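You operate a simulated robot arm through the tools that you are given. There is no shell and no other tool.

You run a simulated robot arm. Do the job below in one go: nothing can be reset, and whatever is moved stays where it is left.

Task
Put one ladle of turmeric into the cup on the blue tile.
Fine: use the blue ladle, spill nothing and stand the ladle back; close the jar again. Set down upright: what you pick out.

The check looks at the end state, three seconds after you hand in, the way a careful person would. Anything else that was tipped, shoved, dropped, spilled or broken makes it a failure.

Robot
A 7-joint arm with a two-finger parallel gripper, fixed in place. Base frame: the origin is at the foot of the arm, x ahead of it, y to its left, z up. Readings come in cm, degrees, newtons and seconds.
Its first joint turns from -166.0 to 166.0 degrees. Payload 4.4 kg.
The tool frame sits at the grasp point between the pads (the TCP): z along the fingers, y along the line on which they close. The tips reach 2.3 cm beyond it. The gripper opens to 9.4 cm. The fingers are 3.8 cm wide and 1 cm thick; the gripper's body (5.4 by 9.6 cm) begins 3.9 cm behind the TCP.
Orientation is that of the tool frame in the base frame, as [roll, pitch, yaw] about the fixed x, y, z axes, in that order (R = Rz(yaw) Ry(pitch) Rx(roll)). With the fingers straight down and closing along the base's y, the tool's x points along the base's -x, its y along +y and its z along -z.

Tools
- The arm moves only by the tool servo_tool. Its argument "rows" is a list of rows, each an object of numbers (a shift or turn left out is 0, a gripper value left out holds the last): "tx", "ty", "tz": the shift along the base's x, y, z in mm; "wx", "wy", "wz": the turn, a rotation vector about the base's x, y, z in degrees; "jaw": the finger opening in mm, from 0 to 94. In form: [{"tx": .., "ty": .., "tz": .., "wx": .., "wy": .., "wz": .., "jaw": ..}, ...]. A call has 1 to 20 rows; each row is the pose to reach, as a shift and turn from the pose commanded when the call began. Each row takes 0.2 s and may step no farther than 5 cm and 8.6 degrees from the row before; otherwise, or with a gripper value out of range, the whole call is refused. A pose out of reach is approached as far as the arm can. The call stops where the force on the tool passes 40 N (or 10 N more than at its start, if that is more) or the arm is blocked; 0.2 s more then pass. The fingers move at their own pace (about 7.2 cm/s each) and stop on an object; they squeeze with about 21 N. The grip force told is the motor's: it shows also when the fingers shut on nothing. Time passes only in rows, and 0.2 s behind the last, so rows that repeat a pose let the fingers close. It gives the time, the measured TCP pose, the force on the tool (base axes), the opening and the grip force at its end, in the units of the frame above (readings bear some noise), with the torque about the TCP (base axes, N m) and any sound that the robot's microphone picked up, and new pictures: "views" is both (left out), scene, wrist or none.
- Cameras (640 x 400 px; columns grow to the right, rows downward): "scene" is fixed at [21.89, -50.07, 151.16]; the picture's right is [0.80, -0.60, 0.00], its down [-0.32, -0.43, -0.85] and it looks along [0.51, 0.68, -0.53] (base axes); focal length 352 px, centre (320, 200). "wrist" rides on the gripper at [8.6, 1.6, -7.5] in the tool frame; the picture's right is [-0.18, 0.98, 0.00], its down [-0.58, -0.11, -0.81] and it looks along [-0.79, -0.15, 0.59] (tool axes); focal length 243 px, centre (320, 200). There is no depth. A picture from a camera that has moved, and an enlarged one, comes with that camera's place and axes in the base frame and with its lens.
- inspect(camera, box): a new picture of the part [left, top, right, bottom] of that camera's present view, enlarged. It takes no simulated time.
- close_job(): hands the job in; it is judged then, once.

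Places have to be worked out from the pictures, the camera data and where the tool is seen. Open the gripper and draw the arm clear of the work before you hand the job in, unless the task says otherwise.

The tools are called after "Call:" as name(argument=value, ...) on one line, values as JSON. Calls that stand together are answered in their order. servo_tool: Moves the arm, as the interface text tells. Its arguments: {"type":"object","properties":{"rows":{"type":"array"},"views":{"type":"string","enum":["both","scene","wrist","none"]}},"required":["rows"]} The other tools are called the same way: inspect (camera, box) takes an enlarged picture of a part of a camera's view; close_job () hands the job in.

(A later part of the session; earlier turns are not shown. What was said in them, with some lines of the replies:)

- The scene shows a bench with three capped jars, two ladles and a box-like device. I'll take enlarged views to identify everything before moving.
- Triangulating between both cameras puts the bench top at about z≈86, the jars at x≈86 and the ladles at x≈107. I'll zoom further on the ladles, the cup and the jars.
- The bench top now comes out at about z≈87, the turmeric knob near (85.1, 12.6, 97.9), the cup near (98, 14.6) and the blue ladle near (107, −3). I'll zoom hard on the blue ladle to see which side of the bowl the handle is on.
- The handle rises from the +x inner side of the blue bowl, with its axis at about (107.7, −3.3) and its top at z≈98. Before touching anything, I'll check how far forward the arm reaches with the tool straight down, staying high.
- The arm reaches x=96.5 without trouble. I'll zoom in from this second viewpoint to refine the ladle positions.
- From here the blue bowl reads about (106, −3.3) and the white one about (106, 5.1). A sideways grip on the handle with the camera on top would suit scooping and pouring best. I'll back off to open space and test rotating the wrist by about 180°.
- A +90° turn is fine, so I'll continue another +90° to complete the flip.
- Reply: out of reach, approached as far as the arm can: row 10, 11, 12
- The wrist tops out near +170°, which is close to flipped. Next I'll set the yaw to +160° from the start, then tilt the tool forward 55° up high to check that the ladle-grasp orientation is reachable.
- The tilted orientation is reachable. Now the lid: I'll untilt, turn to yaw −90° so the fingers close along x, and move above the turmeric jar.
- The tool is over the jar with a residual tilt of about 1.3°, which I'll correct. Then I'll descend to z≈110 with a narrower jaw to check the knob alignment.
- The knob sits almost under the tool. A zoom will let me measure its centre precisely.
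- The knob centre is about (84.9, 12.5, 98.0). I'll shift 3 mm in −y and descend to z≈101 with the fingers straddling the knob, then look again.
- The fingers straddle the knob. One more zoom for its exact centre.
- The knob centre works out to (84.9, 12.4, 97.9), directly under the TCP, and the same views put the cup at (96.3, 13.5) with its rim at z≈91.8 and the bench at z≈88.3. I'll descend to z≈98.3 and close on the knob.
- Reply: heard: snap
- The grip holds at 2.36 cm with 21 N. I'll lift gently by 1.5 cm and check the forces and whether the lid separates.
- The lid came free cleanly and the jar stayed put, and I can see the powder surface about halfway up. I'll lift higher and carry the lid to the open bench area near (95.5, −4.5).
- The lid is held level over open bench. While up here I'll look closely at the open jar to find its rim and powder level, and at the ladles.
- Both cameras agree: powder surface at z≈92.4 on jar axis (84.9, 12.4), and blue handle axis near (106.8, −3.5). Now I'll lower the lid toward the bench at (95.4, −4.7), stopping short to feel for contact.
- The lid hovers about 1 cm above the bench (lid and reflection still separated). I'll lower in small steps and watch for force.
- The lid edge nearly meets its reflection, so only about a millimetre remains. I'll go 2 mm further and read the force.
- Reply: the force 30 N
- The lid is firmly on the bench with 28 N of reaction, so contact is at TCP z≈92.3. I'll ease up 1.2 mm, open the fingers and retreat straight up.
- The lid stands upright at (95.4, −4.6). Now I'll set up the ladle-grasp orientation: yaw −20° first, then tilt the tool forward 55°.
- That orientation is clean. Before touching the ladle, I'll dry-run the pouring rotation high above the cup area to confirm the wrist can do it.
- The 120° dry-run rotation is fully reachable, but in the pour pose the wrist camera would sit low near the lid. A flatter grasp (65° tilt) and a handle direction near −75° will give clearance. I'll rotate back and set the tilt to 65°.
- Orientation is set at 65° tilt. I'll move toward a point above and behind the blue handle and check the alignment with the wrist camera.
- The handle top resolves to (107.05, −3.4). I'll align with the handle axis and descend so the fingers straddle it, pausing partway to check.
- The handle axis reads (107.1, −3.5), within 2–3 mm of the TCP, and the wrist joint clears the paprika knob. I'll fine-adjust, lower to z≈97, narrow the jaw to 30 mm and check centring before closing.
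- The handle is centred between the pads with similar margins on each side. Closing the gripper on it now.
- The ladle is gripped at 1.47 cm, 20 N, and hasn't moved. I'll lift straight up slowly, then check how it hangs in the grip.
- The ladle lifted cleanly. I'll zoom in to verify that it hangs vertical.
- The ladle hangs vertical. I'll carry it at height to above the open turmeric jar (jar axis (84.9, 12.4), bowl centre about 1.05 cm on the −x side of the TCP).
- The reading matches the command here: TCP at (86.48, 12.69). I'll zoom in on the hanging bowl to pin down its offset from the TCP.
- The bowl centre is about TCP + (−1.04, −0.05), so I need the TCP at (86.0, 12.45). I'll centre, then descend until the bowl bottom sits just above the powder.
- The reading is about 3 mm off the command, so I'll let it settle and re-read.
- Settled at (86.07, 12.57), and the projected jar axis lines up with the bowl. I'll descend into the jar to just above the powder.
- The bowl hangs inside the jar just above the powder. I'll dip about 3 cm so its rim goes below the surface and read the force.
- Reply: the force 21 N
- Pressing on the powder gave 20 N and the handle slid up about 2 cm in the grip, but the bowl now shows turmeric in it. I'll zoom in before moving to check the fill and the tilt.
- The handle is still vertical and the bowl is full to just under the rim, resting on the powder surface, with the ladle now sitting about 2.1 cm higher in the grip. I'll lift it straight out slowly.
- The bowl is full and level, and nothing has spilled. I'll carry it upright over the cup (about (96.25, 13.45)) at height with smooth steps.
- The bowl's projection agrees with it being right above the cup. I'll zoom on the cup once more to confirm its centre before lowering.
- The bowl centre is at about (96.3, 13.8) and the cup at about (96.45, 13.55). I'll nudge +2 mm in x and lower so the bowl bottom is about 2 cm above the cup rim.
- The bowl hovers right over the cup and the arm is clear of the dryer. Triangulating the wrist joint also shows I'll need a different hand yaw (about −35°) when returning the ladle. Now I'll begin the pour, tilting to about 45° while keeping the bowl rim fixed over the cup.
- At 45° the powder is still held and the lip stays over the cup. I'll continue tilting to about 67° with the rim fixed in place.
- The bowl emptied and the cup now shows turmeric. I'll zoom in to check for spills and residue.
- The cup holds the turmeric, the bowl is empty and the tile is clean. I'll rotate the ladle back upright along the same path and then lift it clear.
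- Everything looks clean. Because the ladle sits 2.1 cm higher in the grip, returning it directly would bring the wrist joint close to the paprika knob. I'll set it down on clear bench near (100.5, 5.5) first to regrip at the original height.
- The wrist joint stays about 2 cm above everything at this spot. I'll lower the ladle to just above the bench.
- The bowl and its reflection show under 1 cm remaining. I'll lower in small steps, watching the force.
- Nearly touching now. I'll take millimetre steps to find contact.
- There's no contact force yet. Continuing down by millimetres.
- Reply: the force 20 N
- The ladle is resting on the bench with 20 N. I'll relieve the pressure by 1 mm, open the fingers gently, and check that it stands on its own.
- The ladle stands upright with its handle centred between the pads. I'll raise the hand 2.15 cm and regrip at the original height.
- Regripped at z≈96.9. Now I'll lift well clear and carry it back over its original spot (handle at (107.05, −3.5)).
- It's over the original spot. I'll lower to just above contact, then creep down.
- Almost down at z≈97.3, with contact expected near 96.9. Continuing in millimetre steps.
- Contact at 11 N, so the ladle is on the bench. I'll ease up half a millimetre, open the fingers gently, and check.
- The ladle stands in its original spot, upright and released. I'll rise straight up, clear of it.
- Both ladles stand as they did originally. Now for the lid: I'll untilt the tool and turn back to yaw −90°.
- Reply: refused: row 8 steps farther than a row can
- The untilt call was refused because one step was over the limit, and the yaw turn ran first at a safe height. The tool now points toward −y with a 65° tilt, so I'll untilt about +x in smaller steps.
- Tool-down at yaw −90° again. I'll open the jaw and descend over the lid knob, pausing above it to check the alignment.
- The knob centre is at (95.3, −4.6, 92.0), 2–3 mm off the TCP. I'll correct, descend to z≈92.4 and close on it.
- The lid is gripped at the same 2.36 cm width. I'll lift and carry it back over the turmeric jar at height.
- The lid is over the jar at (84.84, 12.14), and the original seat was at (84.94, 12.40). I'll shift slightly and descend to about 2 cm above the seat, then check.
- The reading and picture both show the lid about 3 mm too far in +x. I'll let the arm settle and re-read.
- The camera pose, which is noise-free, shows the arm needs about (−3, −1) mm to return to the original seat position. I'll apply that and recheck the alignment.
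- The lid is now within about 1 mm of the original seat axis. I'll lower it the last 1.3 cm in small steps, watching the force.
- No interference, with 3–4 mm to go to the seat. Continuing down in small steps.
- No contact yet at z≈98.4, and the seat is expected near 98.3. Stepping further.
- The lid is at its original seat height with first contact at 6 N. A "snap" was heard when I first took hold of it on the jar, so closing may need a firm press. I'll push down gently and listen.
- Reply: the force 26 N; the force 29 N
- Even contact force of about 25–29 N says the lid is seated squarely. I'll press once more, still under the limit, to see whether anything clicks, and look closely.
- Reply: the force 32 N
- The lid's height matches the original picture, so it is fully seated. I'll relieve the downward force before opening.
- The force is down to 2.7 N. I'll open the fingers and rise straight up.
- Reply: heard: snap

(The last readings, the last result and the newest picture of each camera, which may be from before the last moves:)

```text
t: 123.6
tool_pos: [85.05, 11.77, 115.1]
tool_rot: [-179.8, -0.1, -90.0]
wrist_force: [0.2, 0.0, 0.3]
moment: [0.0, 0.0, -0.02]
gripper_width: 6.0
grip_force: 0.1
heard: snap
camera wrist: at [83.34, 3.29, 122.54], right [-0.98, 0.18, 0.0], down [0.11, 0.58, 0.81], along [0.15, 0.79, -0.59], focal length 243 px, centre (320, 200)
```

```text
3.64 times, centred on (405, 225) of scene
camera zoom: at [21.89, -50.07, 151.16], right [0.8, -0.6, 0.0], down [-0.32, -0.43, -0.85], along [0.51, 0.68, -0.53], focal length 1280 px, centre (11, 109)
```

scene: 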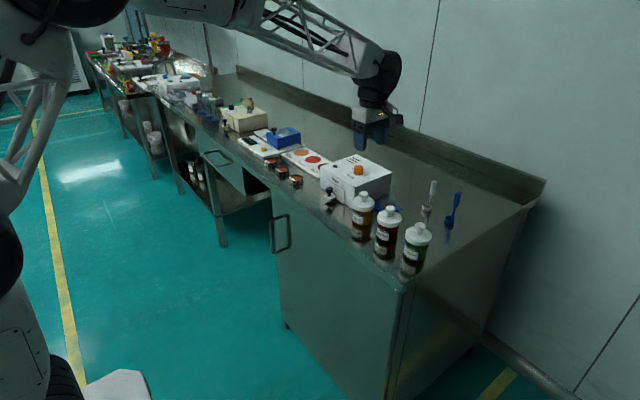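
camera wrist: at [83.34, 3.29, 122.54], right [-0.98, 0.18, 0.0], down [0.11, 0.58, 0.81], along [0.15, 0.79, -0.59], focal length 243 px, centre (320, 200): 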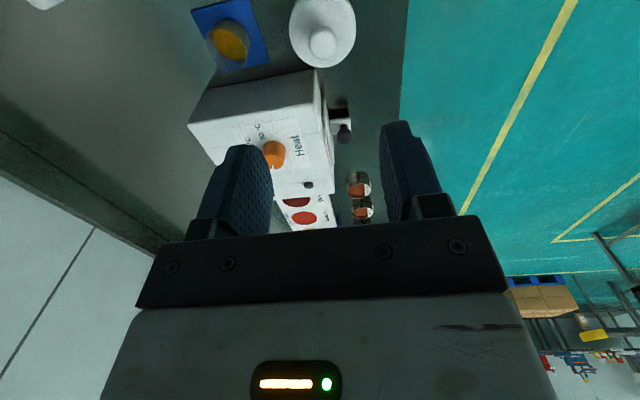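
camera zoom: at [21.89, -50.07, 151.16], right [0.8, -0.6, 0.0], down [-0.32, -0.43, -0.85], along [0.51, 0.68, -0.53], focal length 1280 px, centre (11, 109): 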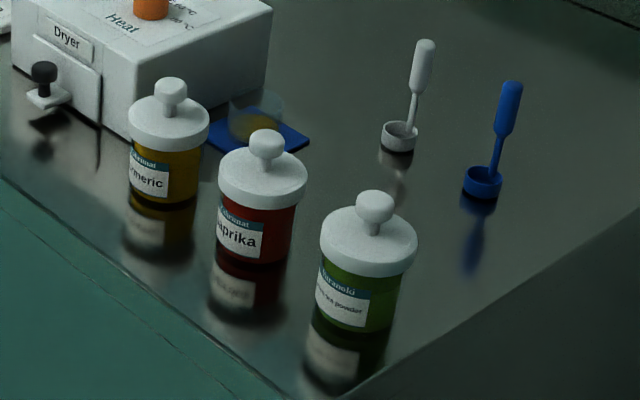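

A "snap" on release confirms the lid is latched, sitting level in its original place. I'll draw the arm back clear of the bench with the gripper open.

Call:
servo_tool(rows=[{"tz": 40, "jaw": 94}, {"tx": -30, "ty": -20, "tz": 70}, {"tx": -65, "ty": -40, "tz": 90}, {"tx": -100, "ty": -60, "tz": 110}, {"tx": -140, "ty": -80, "tz": 120}, {"tx": -180, "ty": -100, "tz": 120}, {"tx": -220, "ty": -120, "tz": 120}, {"tx": -250, "ty": -140, "tz": 120}, {"tx": -250, "ty": -140, "tz": 120}], views="scene")

Call:
inspect(camera="scene", box=[310, 150, 490, 290])

Call:
inspect(camera="scene", box=[415, 170, 475, 240])

Call:
inspect(camera="scene", box=[345, 185, 410, 250])

```text
t: 125.6
tool_pos: [60.17, -1.57, 127.27]
tool_rot: [-179.9, -0.1, -90.0]
wrist_force: [0.1, -0.2, 0.8]
moment: [-0.01, 0.03, -0.01]
gripper_width: 9.38
grip_force: 0.1
```

scene: 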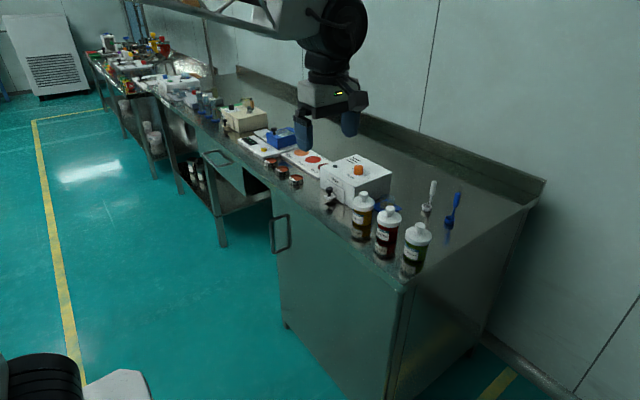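

```text
2.86 times, centred on (400, 220) of scene
camera zoom: at [21.89, -50.07, 151.16], right [0.8, -0.6, 0.0], down [-0.32, -0.43, -0.85], along [0.51, 0.68, -0.53], focal length 1006 px, centre (91, 143)
```

zoom: 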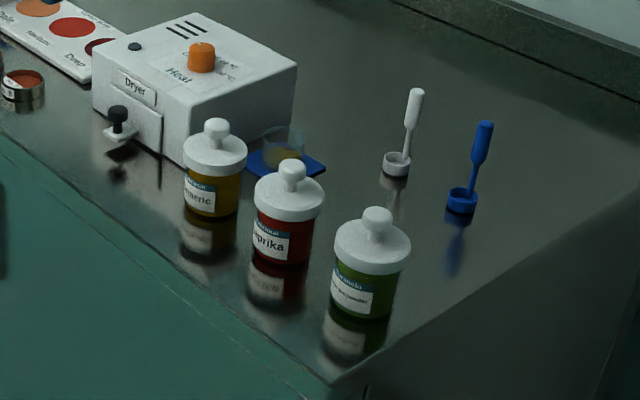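

```text
5.71 times, centred on (445, 205) of scene
camera zoom: at [21.89, -50.07, 151.16], right [0.8, -0.6, 0.0], down [-0.32, -0.43, -0.85], along [0.51, 0.68, -0.53], focal length 2011 px, centre (-394, 171)
```

zoom: 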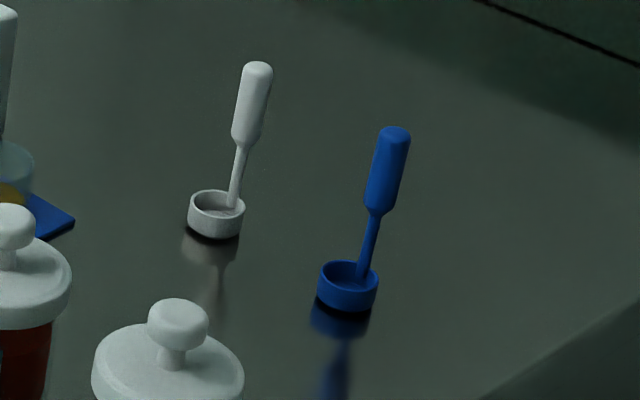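

```text
6.15 times, centred on (378, 218) of scene
camera zoom: at [21.89, -50.07, 151.16], right [0.8, -0.6, 0.0], down [-0.32, -0.43, -0.85], along [0.51, 0.68, -0.53], focal length 2166 px, centre (-34, 92)
```

zoom: 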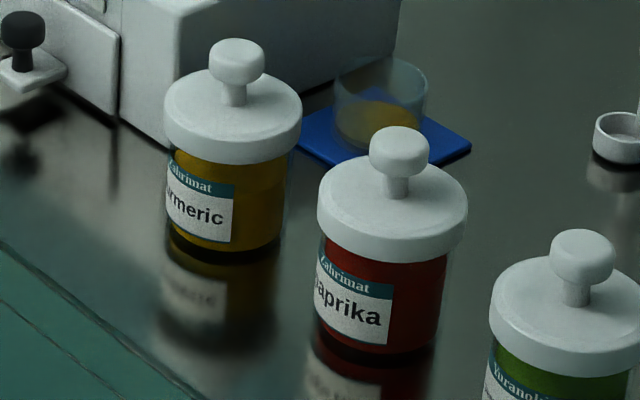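

The final pictures show the turmeric in the cup on the blue tile, the jar closed, the blue ladle back on its spot, and everything else in place with no spills. The gripper is open and the arm is clear, so I'm handing in.

Call:
close_job()

```text
The job is handed in.
```

The job is handed in. One ladle of turmeric is in the cup on the blue tile, and the last pictures show nothing spilled on the tile or bench.

- **Scooping:** the blue ladle came up full from a single dip. The bowl looked empty after pouring.
- **Ladle:** it stands upright back where it started, within a few millimetres. While I pressed it into the powder, the handle slid about 2 cm up in the grip. I stood it on clear bench for a moment to take a fresh hold before returning it.
- **Jar:** the lid is back on, level and about 1 mm off its original centre. A snap was heard as I let go of it, which I took to be the lid latching. While the jar was open, the lid stood upright on clear bench.
- **Everything else:** the white ladle, the other two jars, the dryer and the cup look untouched in the final pictures. The gripper is open and the arm is clear of the bench.
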